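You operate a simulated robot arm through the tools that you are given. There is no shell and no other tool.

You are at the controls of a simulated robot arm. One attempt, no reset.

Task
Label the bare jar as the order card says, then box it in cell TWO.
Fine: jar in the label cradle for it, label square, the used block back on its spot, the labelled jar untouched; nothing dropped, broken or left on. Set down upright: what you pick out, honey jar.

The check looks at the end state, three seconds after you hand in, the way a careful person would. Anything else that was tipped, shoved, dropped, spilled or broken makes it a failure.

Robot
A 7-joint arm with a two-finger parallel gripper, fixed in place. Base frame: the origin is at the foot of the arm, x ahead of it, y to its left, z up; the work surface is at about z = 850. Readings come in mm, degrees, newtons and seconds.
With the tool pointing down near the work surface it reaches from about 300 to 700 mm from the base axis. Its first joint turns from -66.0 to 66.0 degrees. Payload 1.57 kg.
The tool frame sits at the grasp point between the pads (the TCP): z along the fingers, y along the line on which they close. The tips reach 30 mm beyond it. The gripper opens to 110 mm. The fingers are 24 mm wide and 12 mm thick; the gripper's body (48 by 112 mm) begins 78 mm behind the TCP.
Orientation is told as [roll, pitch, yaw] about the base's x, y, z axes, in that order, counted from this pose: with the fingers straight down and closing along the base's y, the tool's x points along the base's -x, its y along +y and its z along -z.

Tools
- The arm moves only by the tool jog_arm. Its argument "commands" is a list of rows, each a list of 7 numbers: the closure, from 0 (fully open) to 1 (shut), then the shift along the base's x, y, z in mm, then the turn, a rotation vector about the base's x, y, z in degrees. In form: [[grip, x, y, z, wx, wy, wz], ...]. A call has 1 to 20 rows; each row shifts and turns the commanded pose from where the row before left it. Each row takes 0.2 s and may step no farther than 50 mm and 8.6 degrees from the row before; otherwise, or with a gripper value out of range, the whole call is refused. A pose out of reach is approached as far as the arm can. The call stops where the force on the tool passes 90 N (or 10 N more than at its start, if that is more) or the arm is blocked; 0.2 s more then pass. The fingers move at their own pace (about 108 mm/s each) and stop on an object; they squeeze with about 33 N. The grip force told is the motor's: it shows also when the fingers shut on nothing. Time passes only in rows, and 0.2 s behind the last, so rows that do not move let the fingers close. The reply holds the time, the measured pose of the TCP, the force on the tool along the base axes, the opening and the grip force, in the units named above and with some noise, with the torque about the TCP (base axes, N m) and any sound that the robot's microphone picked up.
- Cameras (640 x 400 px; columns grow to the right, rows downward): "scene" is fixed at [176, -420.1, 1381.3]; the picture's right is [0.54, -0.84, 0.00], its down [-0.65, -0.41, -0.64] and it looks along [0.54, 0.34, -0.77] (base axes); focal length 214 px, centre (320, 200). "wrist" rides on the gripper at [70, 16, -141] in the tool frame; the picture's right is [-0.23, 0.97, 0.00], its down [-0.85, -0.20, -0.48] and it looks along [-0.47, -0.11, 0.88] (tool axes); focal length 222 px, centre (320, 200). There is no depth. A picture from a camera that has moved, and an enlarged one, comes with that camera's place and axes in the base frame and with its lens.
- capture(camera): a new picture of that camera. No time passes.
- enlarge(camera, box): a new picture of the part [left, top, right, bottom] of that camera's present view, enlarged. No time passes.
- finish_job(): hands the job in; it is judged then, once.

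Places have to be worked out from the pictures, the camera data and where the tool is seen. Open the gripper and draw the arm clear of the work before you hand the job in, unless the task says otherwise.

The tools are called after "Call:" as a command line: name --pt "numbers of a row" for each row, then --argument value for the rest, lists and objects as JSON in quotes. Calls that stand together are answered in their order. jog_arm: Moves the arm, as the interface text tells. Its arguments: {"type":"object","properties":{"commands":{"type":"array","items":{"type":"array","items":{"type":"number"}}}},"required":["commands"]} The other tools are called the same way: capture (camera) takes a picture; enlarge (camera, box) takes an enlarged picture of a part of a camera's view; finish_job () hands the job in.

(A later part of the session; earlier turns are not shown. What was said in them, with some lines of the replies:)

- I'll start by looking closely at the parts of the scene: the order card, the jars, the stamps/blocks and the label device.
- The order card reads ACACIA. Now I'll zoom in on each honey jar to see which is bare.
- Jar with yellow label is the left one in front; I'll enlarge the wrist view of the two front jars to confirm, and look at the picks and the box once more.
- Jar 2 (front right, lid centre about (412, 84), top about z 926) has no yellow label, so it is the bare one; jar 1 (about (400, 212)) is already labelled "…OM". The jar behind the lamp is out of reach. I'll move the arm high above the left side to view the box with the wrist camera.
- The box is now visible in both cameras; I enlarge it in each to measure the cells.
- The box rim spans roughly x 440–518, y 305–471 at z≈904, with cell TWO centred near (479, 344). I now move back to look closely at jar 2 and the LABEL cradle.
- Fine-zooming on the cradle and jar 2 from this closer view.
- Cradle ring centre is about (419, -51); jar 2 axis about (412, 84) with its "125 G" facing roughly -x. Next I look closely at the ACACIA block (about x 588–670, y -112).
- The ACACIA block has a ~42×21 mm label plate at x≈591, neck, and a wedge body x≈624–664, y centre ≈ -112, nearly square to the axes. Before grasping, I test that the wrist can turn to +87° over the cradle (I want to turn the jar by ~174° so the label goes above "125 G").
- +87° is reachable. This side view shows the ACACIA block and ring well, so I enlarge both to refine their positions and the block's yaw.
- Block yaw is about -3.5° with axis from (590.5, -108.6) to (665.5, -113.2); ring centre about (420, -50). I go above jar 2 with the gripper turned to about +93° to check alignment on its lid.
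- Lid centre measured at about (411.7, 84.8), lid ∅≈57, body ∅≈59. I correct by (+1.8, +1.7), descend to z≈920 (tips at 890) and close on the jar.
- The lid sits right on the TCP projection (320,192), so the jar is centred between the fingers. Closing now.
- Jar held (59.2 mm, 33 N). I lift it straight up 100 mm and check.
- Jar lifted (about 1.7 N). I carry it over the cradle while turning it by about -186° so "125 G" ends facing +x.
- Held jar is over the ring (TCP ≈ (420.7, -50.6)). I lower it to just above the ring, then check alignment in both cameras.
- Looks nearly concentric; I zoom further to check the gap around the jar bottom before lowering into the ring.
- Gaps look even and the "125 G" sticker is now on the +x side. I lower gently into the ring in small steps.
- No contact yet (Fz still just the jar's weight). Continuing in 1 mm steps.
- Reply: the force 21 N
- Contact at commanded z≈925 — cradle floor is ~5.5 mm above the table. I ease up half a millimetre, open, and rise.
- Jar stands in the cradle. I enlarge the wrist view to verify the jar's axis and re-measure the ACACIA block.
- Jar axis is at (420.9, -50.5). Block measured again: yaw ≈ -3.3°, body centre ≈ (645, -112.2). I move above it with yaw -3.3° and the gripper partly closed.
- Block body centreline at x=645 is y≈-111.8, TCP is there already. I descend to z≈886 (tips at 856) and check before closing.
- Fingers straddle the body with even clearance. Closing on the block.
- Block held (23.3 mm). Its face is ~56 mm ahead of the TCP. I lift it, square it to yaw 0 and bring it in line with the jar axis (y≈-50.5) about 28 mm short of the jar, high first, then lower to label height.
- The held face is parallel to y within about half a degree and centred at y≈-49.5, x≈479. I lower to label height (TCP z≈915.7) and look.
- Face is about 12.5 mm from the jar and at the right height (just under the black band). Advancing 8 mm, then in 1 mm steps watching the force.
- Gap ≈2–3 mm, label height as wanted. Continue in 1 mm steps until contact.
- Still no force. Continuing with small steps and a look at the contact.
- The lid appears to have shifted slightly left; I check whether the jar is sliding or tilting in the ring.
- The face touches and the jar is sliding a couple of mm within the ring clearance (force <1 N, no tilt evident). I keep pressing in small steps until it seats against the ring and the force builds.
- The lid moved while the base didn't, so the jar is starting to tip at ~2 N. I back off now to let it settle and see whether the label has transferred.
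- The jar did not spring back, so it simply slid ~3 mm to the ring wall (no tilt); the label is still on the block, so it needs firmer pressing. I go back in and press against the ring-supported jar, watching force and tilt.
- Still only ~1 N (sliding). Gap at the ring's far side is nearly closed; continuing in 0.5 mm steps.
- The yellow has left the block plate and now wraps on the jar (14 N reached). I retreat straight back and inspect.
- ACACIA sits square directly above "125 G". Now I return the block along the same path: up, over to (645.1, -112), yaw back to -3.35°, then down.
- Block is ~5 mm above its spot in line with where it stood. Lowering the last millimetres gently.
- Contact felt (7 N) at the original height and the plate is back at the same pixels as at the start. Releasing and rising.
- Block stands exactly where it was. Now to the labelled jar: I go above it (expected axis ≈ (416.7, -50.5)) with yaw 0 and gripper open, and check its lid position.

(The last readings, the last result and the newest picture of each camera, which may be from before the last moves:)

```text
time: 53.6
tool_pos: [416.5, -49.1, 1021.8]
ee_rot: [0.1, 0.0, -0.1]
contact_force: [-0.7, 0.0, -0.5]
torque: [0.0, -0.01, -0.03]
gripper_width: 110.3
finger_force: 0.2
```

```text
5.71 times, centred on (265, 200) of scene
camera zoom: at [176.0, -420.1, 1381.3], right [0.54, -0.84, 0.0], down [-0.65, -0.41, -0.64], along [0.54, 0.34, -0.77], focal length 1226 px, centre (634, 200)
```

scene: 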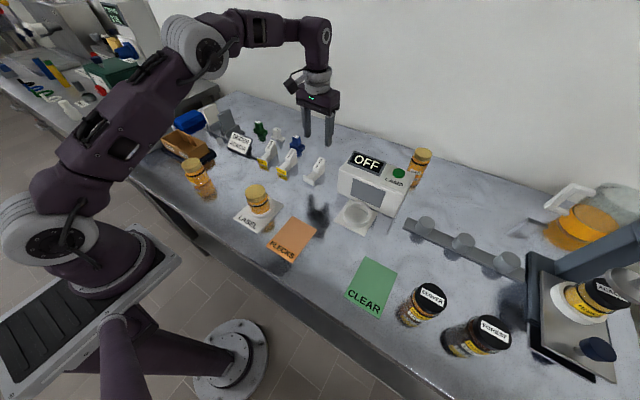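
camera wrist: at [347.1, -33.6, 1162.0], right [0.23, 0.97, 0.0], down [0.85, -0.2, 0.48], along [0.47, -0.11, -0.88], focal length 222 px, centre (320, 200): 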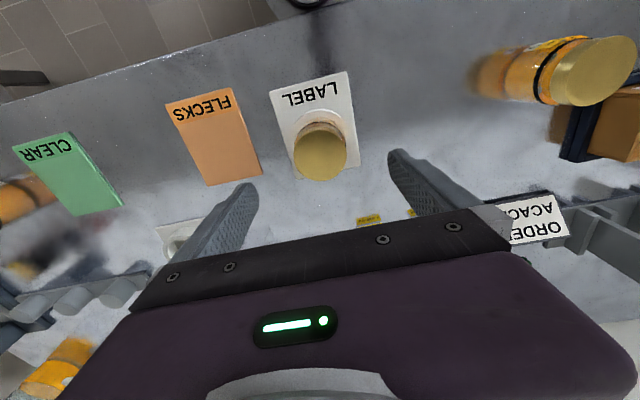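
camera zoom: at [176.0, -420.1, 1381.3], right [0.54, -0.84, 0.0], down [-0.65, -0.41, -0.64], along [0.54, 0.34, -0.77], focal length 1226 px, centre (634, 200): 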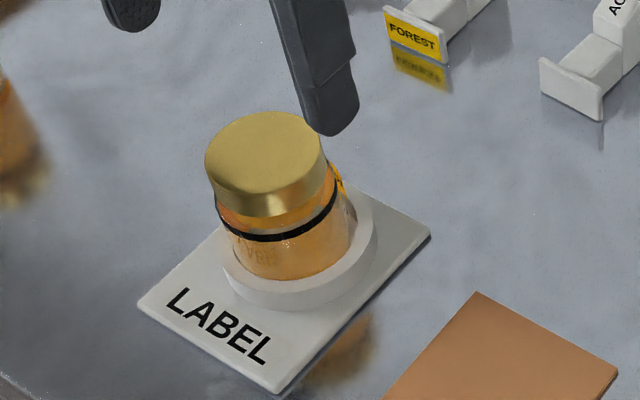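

Lid centre measured (417.7, -50.2), TCP (417.1, -50.5). I descend to z≈937 so only the lid is gripped (tips ~52 mm above jar base), keeping tips above the box rim later.

Call:
jog_arm --pt "0 0.5 0.2 -25 0 0 0" --pt "0 0 0 -25 0 0 0" --pt "0 0 0 -20 0 0 0" --pt "0 0 0 -14 0 0 0" --pt "0 0 0 0 0 0 0"

Call:
enlarge --camera "scene" --box '[215, 145, 305, 225]'

Call:
enlarge --camera "wrist" --box '[240, 110, 400, 230]'

```text
time: 54.8
tool_pos: [419.0, -51.0, 937.2]
ee_rot: [0.0, -0.1, 0.0]
contact_force: [0.4, 0.6, -1.6]
torque: [-0.01, 0.01, 0.03]
gripper_width: 109.9
finger_force: 0.1
```

```text
5.00 times, centred on (260, 185) of scene
camera zoom: at [176.0, -420.1, 1381.3], right [0.54, -0.84, 0.0], down [-0.65, -0.41, -0.64], along [0.54, 0.34, -0.77], focal length 1072 px, centre (620, 275)
```

zoom: 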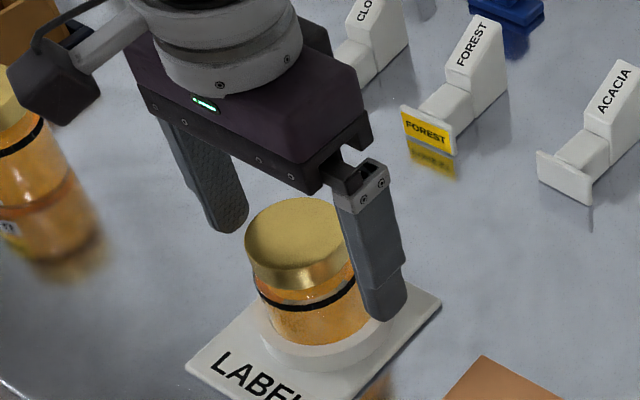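

```text
3.33 times, centred on (320, 170) of wrist
camera zoom: at [348.7, -33.6, 1077.4], right [0.23, 0.97, 0.0], down [0.85, -0.2, 0.48], along [0.47, -0.11, -0.88], focal length 740 px, centre (320, 300)
```

zoom: 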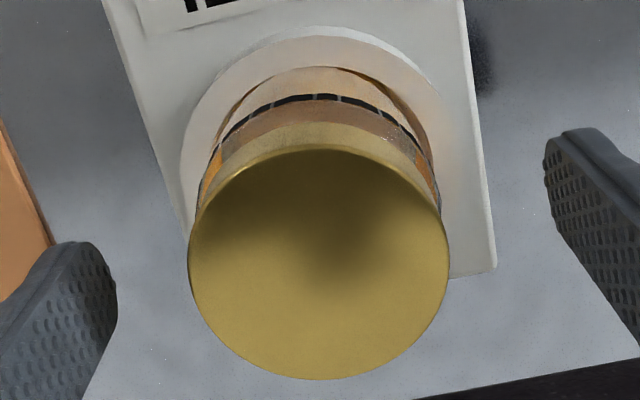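

Jar is centred between the fingers with pads overlapping the lid. Closing.

Call:
jog_arm --pt "1 0 0 0 0 0 0" --pt "1 0 0 0 0 0 0" --pt "1 0 0 0 0 0 0" --pt "1 0 0 0 0 0 0"

Call:
enlarge --camera "scene" --box '[215, 145, 305, 225]'

Call:
enlarge --camera "wrist" --box '[240, 110, 400, 230]'

```text
time: 55.8
tool_pos: [417.7, -51.5, 937.1]
ee_rot: [0.0, 0.0, 0.0]
contact_force: [-0.3, -0.2, -0.1]
torque: [-0.02, -0.04, -0.02]
gripper_width: 59.0
finger_force: 33.6
```

```text
5.00 times, centred on (260, 185) of scene
camera zoom: at [176.1, -420.1, 1381.3], right [0.54, -0.84, 0.0], down [-0.65, -0.41, -0.64], along [0.54, 0.34, -0.77], focal length 1072 px, centre (620, 275)
```

zoom: 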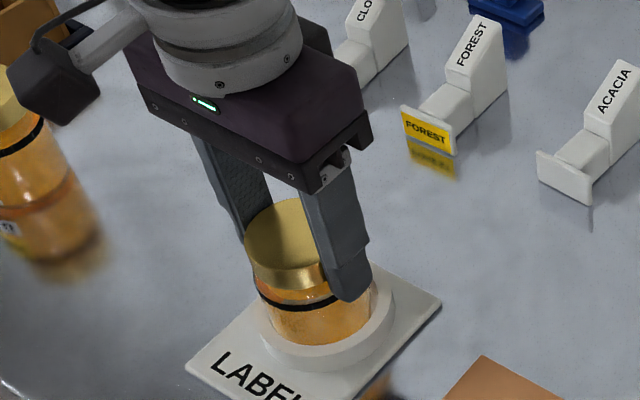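

```text
3.33 times, centred on (320, 170) of wrist
camera zoom: at [348.8, -33.6, 1077.6], right [0.23, 0.97, 0.0], down [0.85, -0.2, 0.48], along [0.47, -0.11, -0.88], focal length 740 px, centre (320, 300)
```

zoom: 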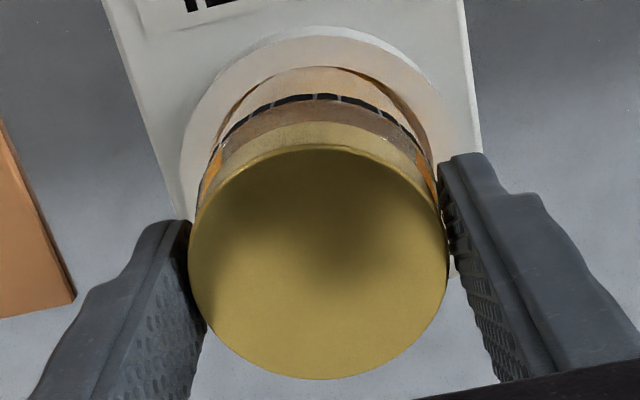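

Gripped at 59.0 mm, 33 N. I lift slowly first to check the hold.

Call:
jog_arm --pt "1 0 0 4 0 0 0" --pt "1 0 0 8 0 0 0" --pt "1 0 0 12 0 0 0" --pt "1 0 0 16 0 0 0" --pt "1 0 0 0 0 0 0"

Call:
enlarge --camera "scene" --box '[205, 125, 305, 215]'

Call:
enlarge --camera "wrist" --box '[240, 90, 400, 210]'

```text
time: 57.0
tool_pos: [418.5, -49.2, 977.9]
ee_rot: [0.0, 0.0, 0.0]
contact_force: [0.4, 0.0, -2.9]
torque: [0.0, -0.01, 0.0]
gripper_width: 59.0
finger_force: 32.8
```

```text
4.44 times, centred on (255, 170) of scene
camera zoom: at [176.1, -420.1, 1381.3], right [0.54, -0.84, 0.0], down [-0.65, -0.41, -0.64], along [0.54, 0.34, -0.77], focal length 953 px, centre (609, 333)
```

zoom: 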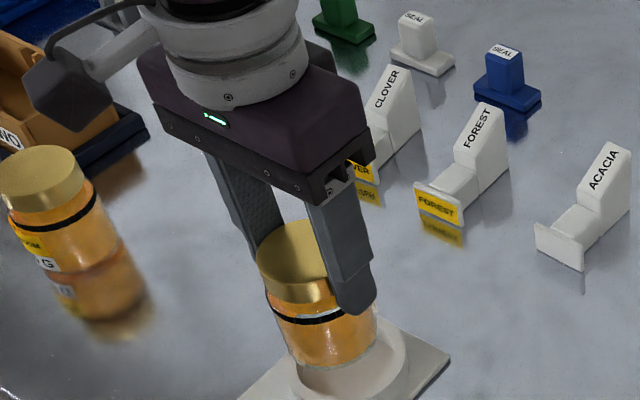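

```text
3.33 times, centred on (320, 150) of wrist
camera zoom: at [348.7, -33.7, 1118.1], right [0.23, 0.97, 0.0], down [0.86, -0.2, 0.48], along [0.47, -0.11, -0.88], focal length 740 px, centre (320, 367)
```

zoom: 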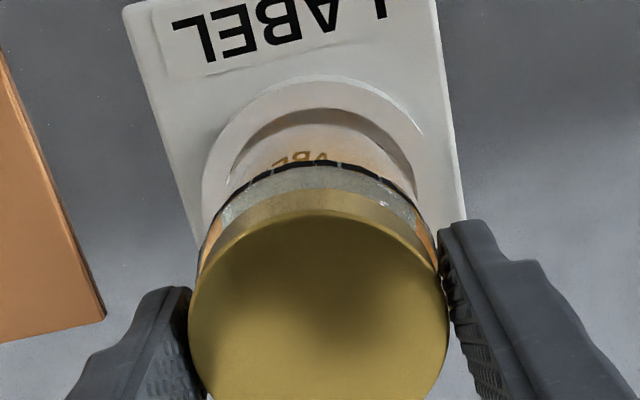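

Held firmly and upright. I raise to z≈1060 and carry it (jar bottom ~978, well above jar 1's 926 top) towards cell TWO.

Call:
jog_arm --pt "1 0 0 30 0 0 0" --pt "1 0 0 40 0 0 0" --pt "1 0 0 13 0 0 0" --pt "1 4 25 0 0 0 0" --pt "1 6 36 0 0 0 0" --pt "1 6 36 0 0 0 0" --pt "1 6 36 0 0 0 0" --pt "1 6 36 0 0 0 0" --pt "1 6 36 0 0 0 0" --pt "1 6 36 0 0 0 0" --pt "1 6 36 0 0 0 0" --pt "1 6 36 0 0 0 0" --pt "1 6 36 0 0 0 0" --pt "1 6 30 0 0 0 0" --pt "1 3 15 0 0 0 0" --pt "1 0 0 0 0 0 0" --pt "1 0 0 0 0 0 0"

Call:
capture --camera "wrist"

Call:
enlarge --camera "wrist" --box '[220, 80, 440, 240]'

Call:
enlarge --camera "scene" --box '[130, 80, 250, 180]'

```text
time: 60.6
tool_pos: [484.8, 343.9, 1059.3]
ee_rot: [0.0, 0.1, 0.0]
contact_force: [-0.1, 0.6, -1.8]
torque: [0.02, -0.02, 0.03]
gripper_width: 59.2
finger_force: 32.6
```

```text
taken
camera wrist: at [416.1, 360.0, 1200.1], right [0.23, 0.97, 0.0], down [0.85, -0.2, 0.48], along [0.47, -0.11, -0.88], focal length 222 px, centre (320, 200)
```

wrist: 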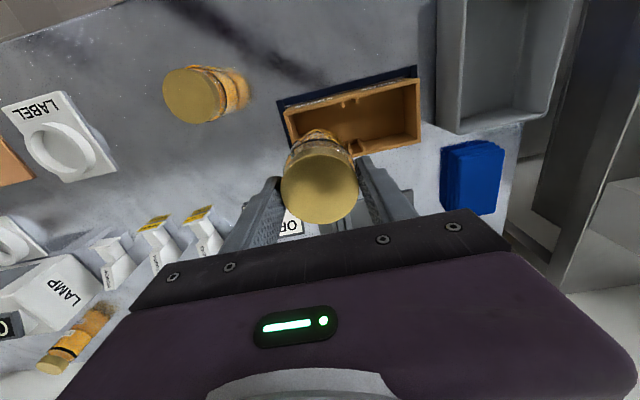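

```text
2.50 times, centred on (330, 160) of wrist
camera zoom: at [416.1, 360.0, 1200.1], right [0.23, 0.97, 0.0], down [0.85, -0.2, 0.48], along [0.47, -0.11, -0.88], focal length 555 px, centre (295, 300)
```

zoom: 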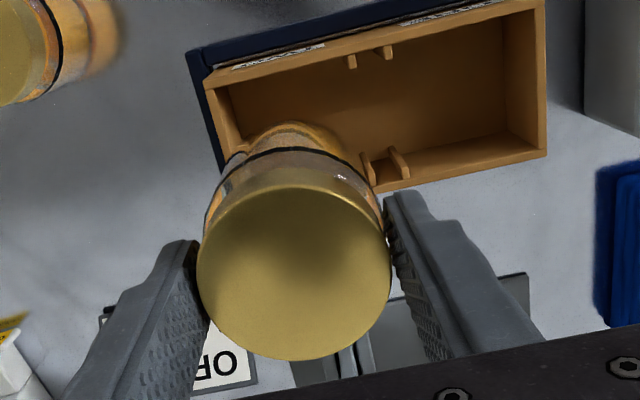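

```text
4.00 times, centred on (190, 130) of scene
camera zoom: at [176.1, -420.1, 1381.3], right [0.54, -0.84, 0.0], down [-0.65, -0.41, -0.64], along [0.54, 0.34, -0.77], focal length 858 px, centre (840, 480)
```

zoom: 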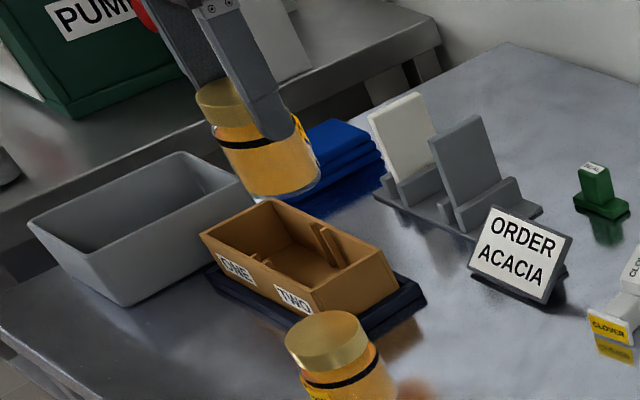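

I zoom in more on the box rim in the current views to refine the cell TWO centre and rim height before lowering.

Call:
enlarge --camera "wrist" --box '[275, 60, 435, 160]'

Call:
enlarge --camera "scene" --box '[170, 120, 245, 172]'

```text
4.00 times, centred on (355, 110) of wrist
camera zoom: at [416.1, 360.0, 1200.1], right [0.23, 0.97, 0.0], down [0.85, -0.2, 0.48], along [0.47, -0.11, -0.88], focal length 888 px, centre (180, 560)
```

zoom: 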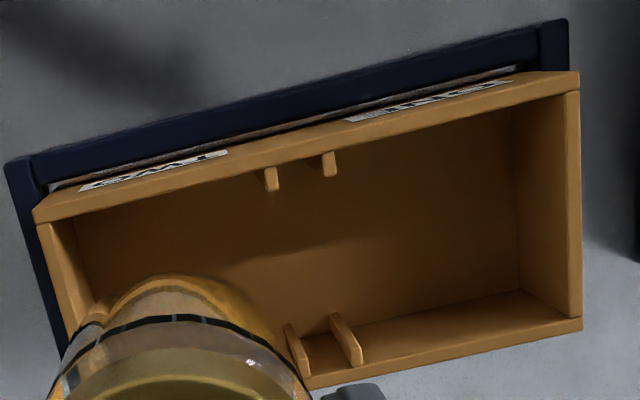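

```text
7.69 times, centred on (208, 146) of scene
camera zoom: at [176.1, -420.1, 1381.3], right [0.54, -0.84, 0.0], down [-0.65, -0.41, -0.64], along [0.54, 0.34, -0.77], focal length 1650 px, centre (1185, 615)
```

zoom: 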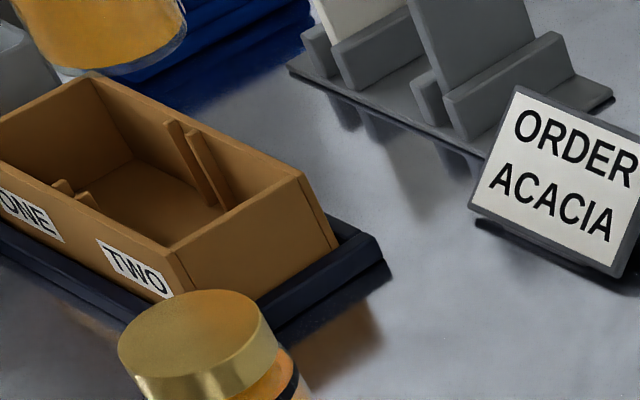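

Refined: rim outer x 442–519, y 307–473 at z≈904; cell TWO centre ≈ (480.6, 344.6), floor ≈ 855. I shift by (-4, +0.9) and lower so the jar bottom is ~9 mm above the rim, then check.

Call:
jog_arm --pt "1 -4 0.9 -20 0 0 0" --pt "1 0 0 -25 0 0 0" --pt "1 0 0 -20 0 0 0" --pt "1 0 0 0 0 0 0" --pt "1 0 0 0 0 0 0"

Call:
enlarge --camera "wrist" --box '[240, 40, 440, 180]'

Call:
enlarge --camera "scene" --box '[155, 95, 230, 170]'

```text
time: 61.8
tool_pos: [480.8, 344.8, 994.7]
ee_rot: [-0.1, 0.1, 0.1]
contact_force: [0.5, -0.2, -2.8]
torque: [-0.01, -0.02, 0.02]
gripper_width: 59.0
finger_force: 33.2
```

```text
2.86 times, centred on (340, 110) of wrist
camera zoom: at [411.6, 360.8, 1136.0], right [0.23, 0.97, 0.0], down [0.85, -0.2, 0.48], along [0.47, -0.11, -0.88], focal length 635 px, centre (263, 457)
```

zoom: 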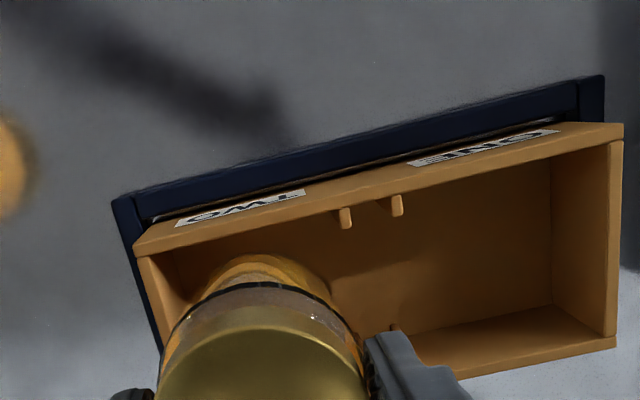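

```text
5.33 times, centred on (192, 132) of scene
camera zoom: at [176.1, -420.1, 1381.3], right [0.54, -0.84, 0.0], down [-0.65, -0.41, -0.64], along [0.54, 0.34, -0.77], focal length 1144 px, centre (1000, 560)
```

zoom: 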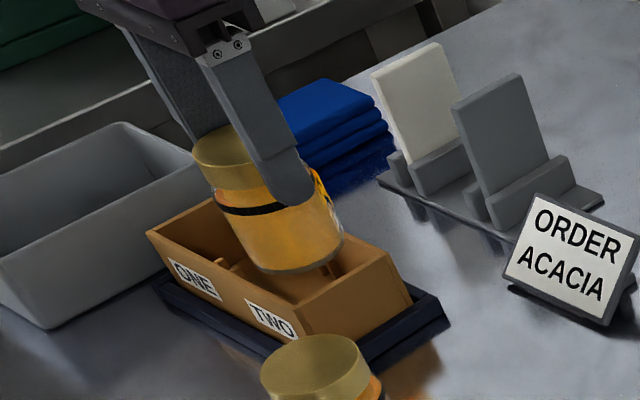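

Close look at the jar bottom versus the cell opening.

Call:
enlarge --camera "scene" --box '[178, 122, 238, 162]'

Call:
enlarge --camera "wrist" --box '[275, 105, 365, 175]'

```text
10.00 times, centred on (208, 142) of scene
camera zoom: at [176.1, -420.1, 1381.3], right [0.54, -0.84, 0.0], down [-0.65, -0.41, -0.64], along [0.54, 0.34, -0.77], focal length 2145 px, centre (1440, 780)
```

zoom: 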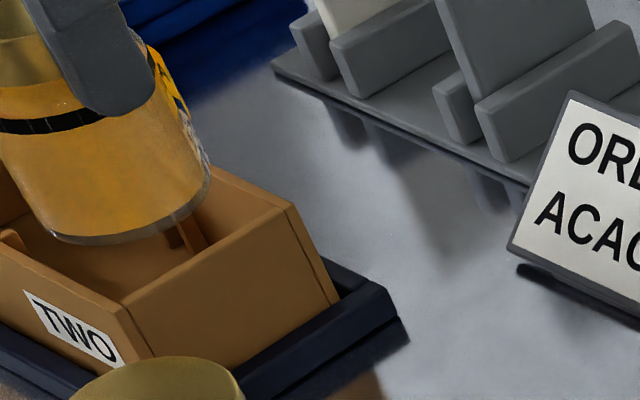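

```text
5.71 times, centred on (320, 140) of wrist
camera zoom: at [411.6, 360.8, 1136.0], right [0.23, 0.97, 0.0], down [0.85, -0.2, 0.48], along [0.47, -0.11, -0.88], focal length 1269 px, centre (320, 543)
```

zoom: 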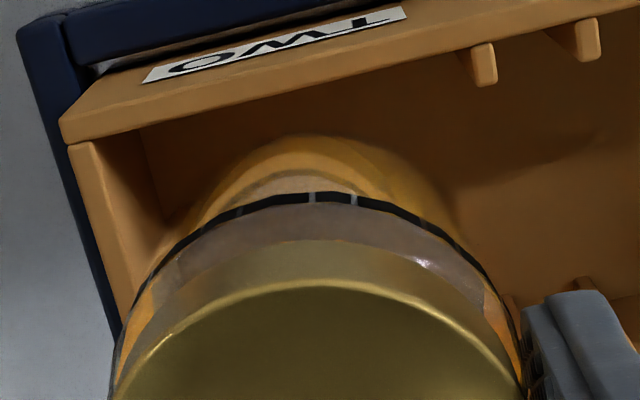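

Wrist-derived geometry agrees (gap to front wall ≈5 mm, similar on the side). I lower the jar partway into the cell and watch forces.

Call:
jog_arm --pt "1 0 0 -8 0 0 0" --pt "1 0 0 -8 0 0 0" --pt "1 0 0 -8 0 0 0" --pt "1 0 0 0 0 0 0"

Call:
enlarge --camera "wrist" --box '[250, 60, 390, 180]'

Call:
enlarge --camera "scene" --box '[168, 105, 228, 165]'

```text
time: 62.8
tool_pos: [481.8, 344.2, 970.4]
ee_rot: [0.0, -0.1, 0.0]
contact_force: [0.0, -0.1, -3.4]
torque: [0.04, 0.02, 0.03]
gripper_width: 59.2
finger_force: 32.4
```

```text
3.33 times, centred on (320, 120) of wrist
camera zoom: at [412.0, 360.9, 1111.3], right [0.23, 0.97, 0.0], down [0.85, -0.2, 0.48], along [0.47, -0.11, -0.88], focal length 740 px, centre (320, 467)
```

zoom: 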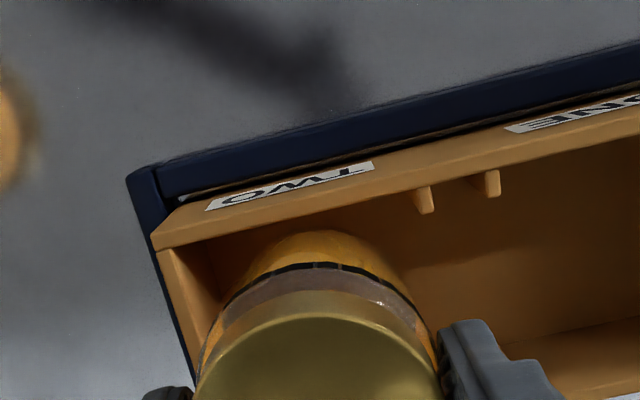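

```text
6.67 times, centred on (198, 135) of scene
camera zoom: at [176.1, -420.1, 1381.3], right [0.54, -0.84, 0.0], down [-0.65, -0.41, -0.64], along [0.54, 0.34, -0.77], focal length 1430 px, centre (1133, 633)
```

zoom: 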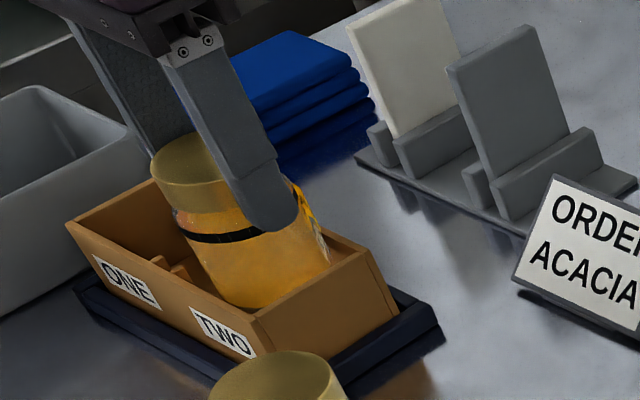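

Jar bottom is inside the cell with no contact. Continuing down to ~10 mm above the floor.

Call:
jog_arm --pt "1 0 0 -7 0 0 0" --pt "1 0 0 -7 0 0 0" --pt "1 0 0 -7 0 0 0" --pt "1 0 0 0 0 0 0"

Call:
enlarge --camera "scene" --box '[168, 105, 228, 165]'

Call:
enlarge --camera "wrist" --box '[250, 60, 390, 180]'

```text
time: 63.8
tool_pos: [480.9, 343.4, 949.7]
ee_rot: [0.0, -0.1, 0.0]
contact_force: [0.0, 0.3, -3.3]
torque: [0.0, 0.02, 0.0]
gripper_width: 58.9
finger_force: 33.4
```

```text
6.67 times, centred on (198, 135) of scene
camera zoom: at [176.1, -420.1, 1381.3], right [0.54, -0.84, 0.0], down [-0.65, -0.41, -0.64], along [0.54, 0.34, -0.77], focal length 1430 px, centre (1133, 633)
```

zoom: 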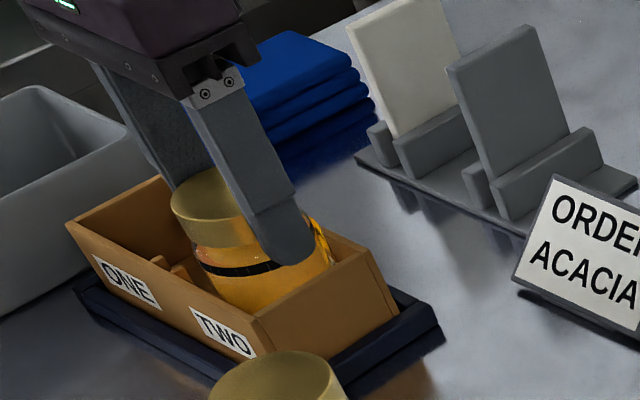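

```text
3.33 times, centred on (320, 120) of wrist
camera zoom: at [411.7, 360.8, 1090.6], right [0.23, 0.97, 0.0], down [0.85, -0.2, 0.48], along [0.47, -0.11, -0.88], focal length 740 px, centre (320, 467)
```

zoom: 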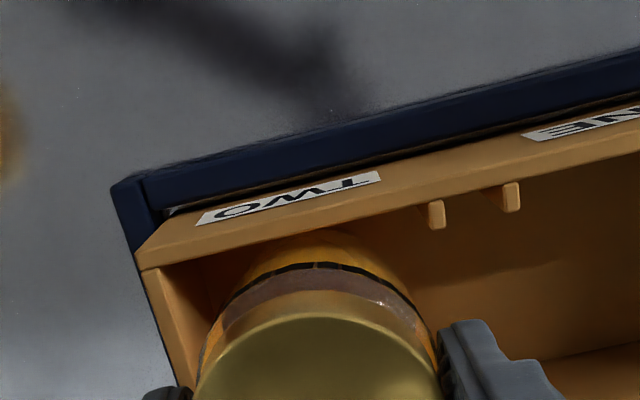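

Base ~868 now; fingers remain above the rim. Lowering slowly the last ~13 mm with force checks.

Call:
jog_arm --pt "1 0 0 -4 0 0 0" --pt "1 0 0 -4 0 0 0" --pt "1 0 0 -2 0 0 0" --pt "1 0 0 0 0 0 0"

Call:
enlarge --camera "scene" --box '[183, 125, 228, 160]'

```text
time: 64.8
tool_pos: [481.6, 344.6, 940.0]
ee_rot: [0.0, 0.0, 0.0]
contact_force: [0.6, -0.1, -2.1]
torque: [0.0, -0.02, 0.0]
gripper_width: 59.0
finger_force: 33.0
```

```text
11.43 times, centred on (206, 142) of scene
camera zoom: at [176.1, -420.1, 1381.3], right [0.54, -0.84, 0.0], down [-0.65, -0.41, -0.64], along [0.54, 0.34, -0.77], focal length 2451 px, centre (1629, 857)
```

zoom: 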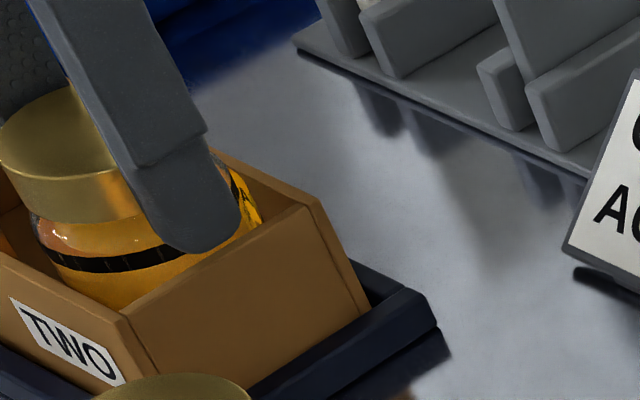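

Tip is just above the rim level; continuing 1 mm at a time.

Call:
jog_arm --pt "1 0 0 -1 0 0 0" --pt "1 0 0 0 0 0 0"

Call:
jog_arm --pt "1 0 0 -1 0 0 0" --pt "1 0 0 0 0 0 0"

Call:
jog_arm --pt "1 0 0 -0.7 0 0 0" --pt "1 0 0 0 0 0 0"

```text
time: 65.4
tool_pos: [480.0, 343.9, 939.7]
ee_rot: [0.0, 0.0, 0.0]
contact_force: [-0.4, 0.6, -1.9]
torque: [-0.02, -0.03, 0.0]
gripper_width: 59.1
finger_force: 32.9
```

```text
time: 66.0
tool_pos: [480.5, 344.1, 938.3]
ee_rot: [-0.1, 0.1, 0.0]
contact_force: [0.4, -0.7, -2.4]
torque: [-0.03, 0.02, -0.01]
gripper_width: 59.1
finger_force: 32.5
```

```text
time: 66.6
tool_pos: [482.0, 344.1, 936.8]
ee_rot: [0.1, 0.0, -0.1]
contact_force: [-0.3, 1.1, -1.8]
torque: [0.0, 0.0, 0.01]
gripper_width: 59.0
finger_force: 32.9
```

No contact yet at 937.3. Continuing.

Call:
jog_arm --pt "1 0 0 -0.7 0 0 0" --pt "1 0 0 0 0 0 0"

Call:
jog_arm --pt "1 0 0 -0.7 0 0 0" --pt "1 0 0 0 0 0 0"

Call:
enlarge --camera "scene" --box '[183, 125, 228, 160]'

```text
time: 67.2
tool_pos: [481.2, 344.8, 935.7]
ee_rot: [-0.1, -0.1, -0.1]
contact_force: [0.1, -0.3, -2.4]
torque: [0.01, 0.01, 0.01]
gripper_width: 58.8
finger_force: 33.2
```

```text
time: 67.8
tool_pos: [480.5, 344.6, 935.1]
ee_rot: [0.0, 0.0, 0.0]
contact_force: [-1.4, -0.1, 3.8]
torque: [-0.08, 0.16, 0.0]
gripper_width: 58.9
finger_force: 33.0
```

```text
11.43 times, centred on (206, 142) of scene
camera zoom: at [175.9, -420.2, 1381.3], right [0.54, -0.84, 0.0], down [-0.65, -0.41, -0.64], along [0.54, 0.34, -0.77], focal length 2451 px, centre (1629, 857)
```

zoom: 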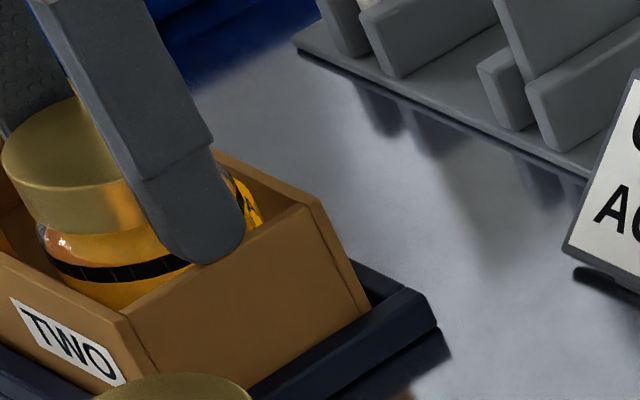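

Contact: ~6 N net with the lever arm at the jar's base edge, at TCP 935.9 → floor ≈ 854.5 as expected. I open just enough (66 mm) to release and rise straight up.

Call:
jog_arm --pt "0.4 0 0 0 0 0 0" --pt "0.4 0 0 0 0 0 0" --pt "0.4 0 0 0 0 0 0"

Call:
enlarge --camera "scene" --box '[168, 115, 228, 165]'

Call:
enlarge --camera "wrist" --box '[250, 90, 390, 210]'

```text
time: 68.6
tool_pos: [482.0, 344.5, 936.6]
ee_rot: [-0.1, 0.0, 0.0]
contact_force: [0.2, -0.9, 0.7]
torque: [-0.01, 0.01, -0.02]
gripper_width: 66.0
finger_force: 0.1
```

```text
8.00 times, centred on (198, 140) of scene
camera zoom: at [176.0, -420.1, 1381.3], right [0.54, -0.84, 0.0], down [-0.65, -0.41, -0.64], along [0.54, 0.34, -0.77], focal length 1716 px, centre (1296, 680)
```

zoom: 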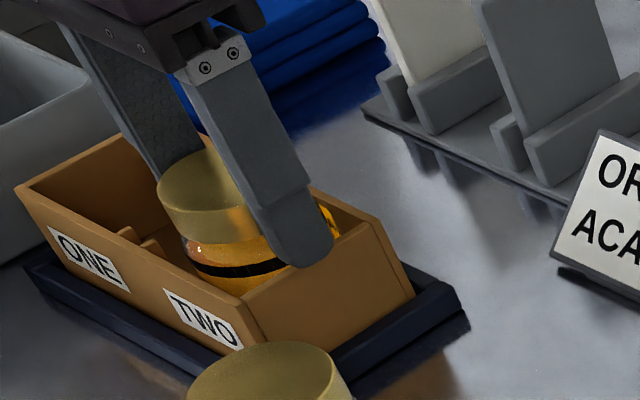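

```text
3.33 times, centred on (320, 150) of wrist
camera zoom: at [411.7, 360.9, 1076.3], right [0.23, 0.97, 0.0], down [0.85, -0.2, 0.48], along [0.47, -0.11, -0.88], focal length 740 px, centre (320, 367)
```

zoom: 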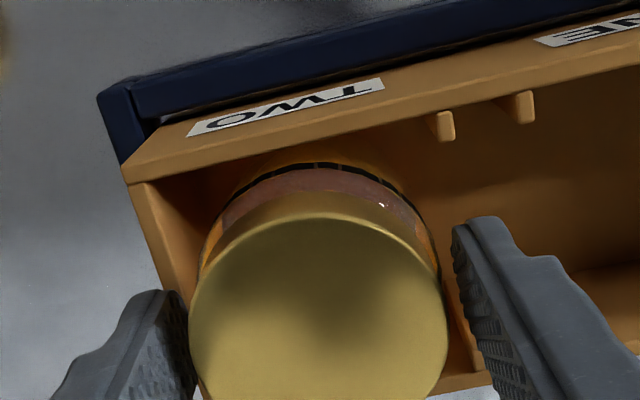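

Released. Rising straight up slowly, then clear.

Call:
jog_arm --pt "0.4 0 0 5 0 0 0" --pt "0.4 0 0 10 0 0 0" --pt "0.4 0 0 20 0 0 0" --pt "0.4 0 0 40 0 0 0" --pt "0.4 0 0 45 0 0 0" --pt "0 0 0 20 0 0 0" --pt "0 0 0 0 0 0 0"

Call:
capture --camera "wrist"

Call:
enlarge --camera "wrist" --box '[250, 60, 450, 200]'

Call:
enlarge --camera "scene" --box '[155, 115, 235, 170]'

```text
time: 70.2
tool_pos: [481.6, 343.8, 1077.0]
ee_rot: [0.0, -0.1, 0.0]
contact_force: [-0.1, 0.8, -0.1]
torque: [0.02, -0.05, 0.02]
gripper_width: 110.1
finger_force: 0.1
```

```text
taken
camera wrist: at [412.0, 360.9, 1216.6], right [0.23, 0.97, 0.0], down [0.85, -0.2, 0.48], along [0.47, -0.11, -0.88], focal length 222 px, centre (320, 200)
```

wrist: 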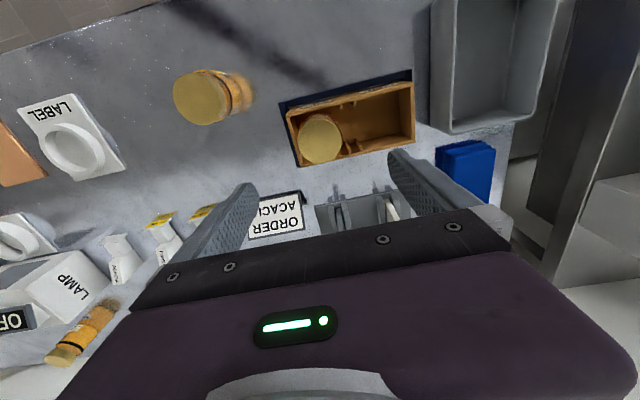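

```text
2.86 times, centred on (350, 130) of wrist
camera zoom: at [412.0, 360.9, 1216.6], right [0.23, 0.97, 0.0], down [0.85, -0.2, 0.48], along [0.47, -0.11, -0.88], focal length 635 px, centre (234, 400)
```

zoom: 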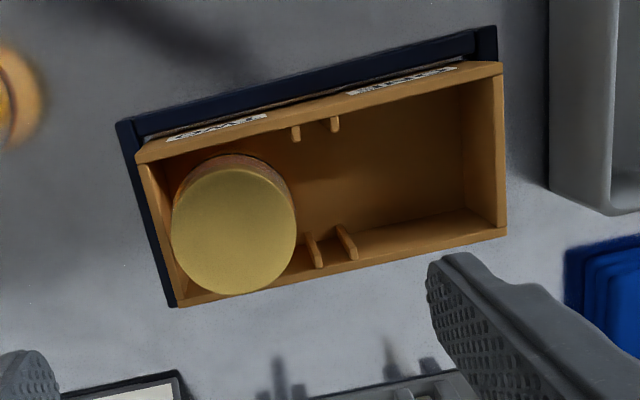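

```text
7.27 times, centred on (195, 142) of scene
camera zoom: at [176.0, -420.1, 1381.3], right [0.54, -0.84, 0.0], down [-0.65, -0.41, -0.64], along [0.54, 0.34, -0.77], focal length 1560 px, centre (1229, 618)
```

zoom: 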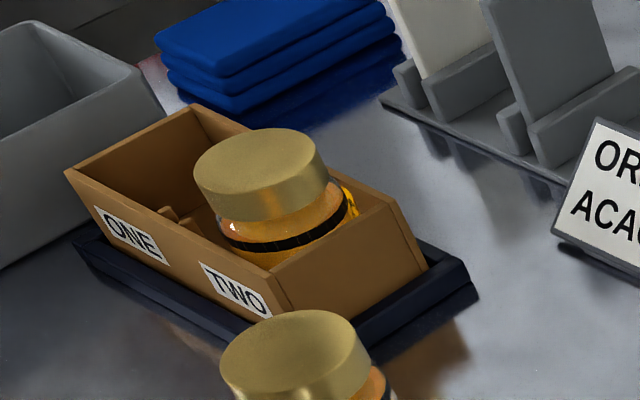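

The jar stands upright in cell TWO. I now draw the arm back to about its starting pose and do a final overall check.

Call:
jog_arm --pt "0 0 0 40 0 0 0" --pt "0 0 -10 40 0 0 0" --pt "0 -14 -35 3 0 0 0" --pt "0 -14 -35 3 0 0 0" --pt "0 -14 -35 3 0 0 0" --pt "0 -14 -35 3 0 0 0" --pt "0 -14 -35 3 0 0 0" --pt "0 -14 -35 3 0 0 0" --pt "0 -14 -35 3 0 0 0" --pt "0 -14 -35 3 0 0 0" --pt "0 -14 -35 3 0 0 0" --pt "0 0 0 0 0 0 0" --pt "0 0 0 0 0 0 0"

Call:
capture --camera "scene"

Call:
capture --camera "wrist"

Call:
enlarge --camera "scene" --box '[215, 110, 335, 185]'

Call:
enlarge --camera "wrist" --box '[240, 80, 600, 260]'

```text
time: 73.0
tool_pos: [355.5, 19.4, 1184.6]
ee_rot: [0.0, 0.0, 0.0]
contact_force: [0.5, 0.8, 0.0]
torque: [0.05, -0.03, 0.03]
gripper_width: 109.8
finger_force: 0.1
```

```text
taken
```

scene: 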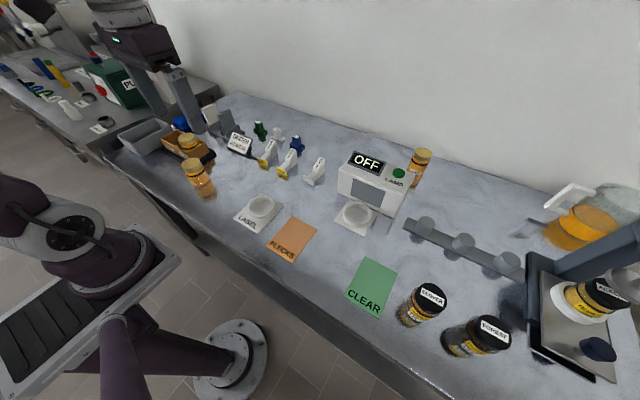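

```text
taken
camera wrist: at [285.6, 36.4, 1323.8], right [0.23, 0.97, 0.0], down [0.85, -0.2, 0.48], along [0.47, -0.11, -0.88], focal length 222 px, centre (320, 200)
```

wrist: 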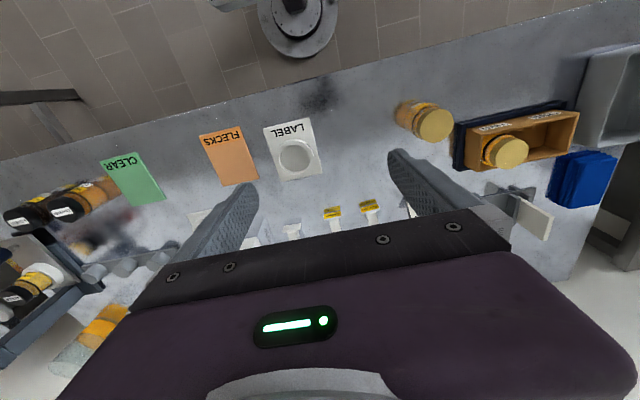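

```text
5.33 times, centred on (275, 148) of scene
camera zoom: at [176.0, -420.1, 1381.3], right [0.54, -0.84, 0.0], down [-0.65, -0.41, -0.64], along [0.54, 0.34, -0.77], focal length 1144 px, centre (560, 480)
```

zoom: 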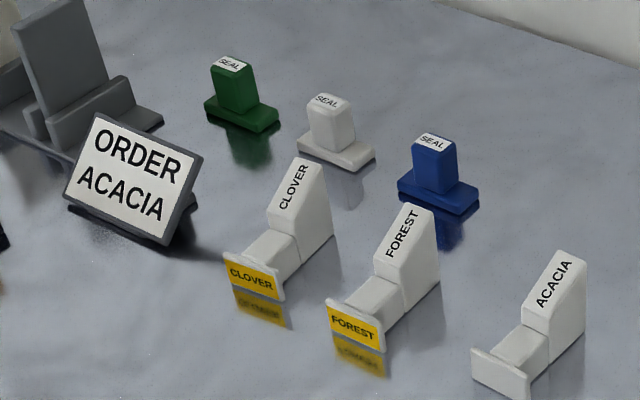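

```text
1.78 times, centred on (420, 170) of wrist
camera zoom: at [285.6, 36.4, 1323.8], right [0.23, 0.97, 0.0], down [0.85, -0.2, 0.48], along [0.47, -0.11, -0.88], focal length 395 px, centre (142, 253)
```

zoom: 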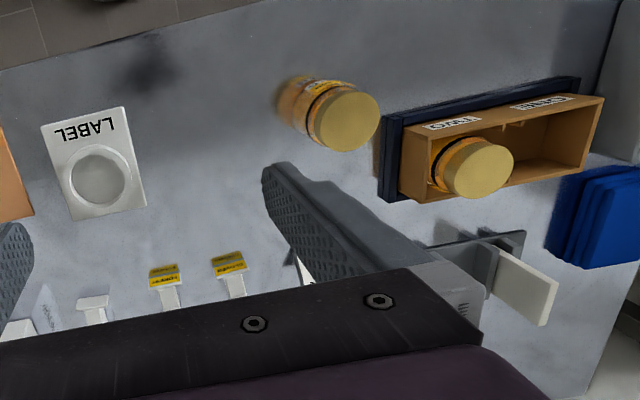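

The pictures show the ACACIA-labelled jar upright in cell TWO and the block back on its spot. The BLOSSOM jar is where it was, the lamp is off, the gripper is open and the arm is clear. Handing in.

Call:
finish_job

```text
The job is handed in.
```

The bare jar now carries the ACACIA label and stands upright in cell TWO; the job is handed in, but the check's verdict hasn't come back.

- **Label:** I pressed it on while the jar stood in the LABEL cradle. It went on level, directly above the "125 G" sticker, matching how the already-labelled jar looks.
- **Block:** The ACACIA block is back on its spot. In the scene picture it sits at the same place as before I picked it up.
- **Rest of the bench:** I never touched the labelled jar or the other blocks. The lamp is still off.
- **Pressing:** On the first, lighter press the jar slid about 4 mm inside the cradle ring and the label stayed on the block. I backed off and pressed again with the jar against the ring, and it transferred at about 14 N.
- **Arm:** It is back near its starting pose with the gripper open.
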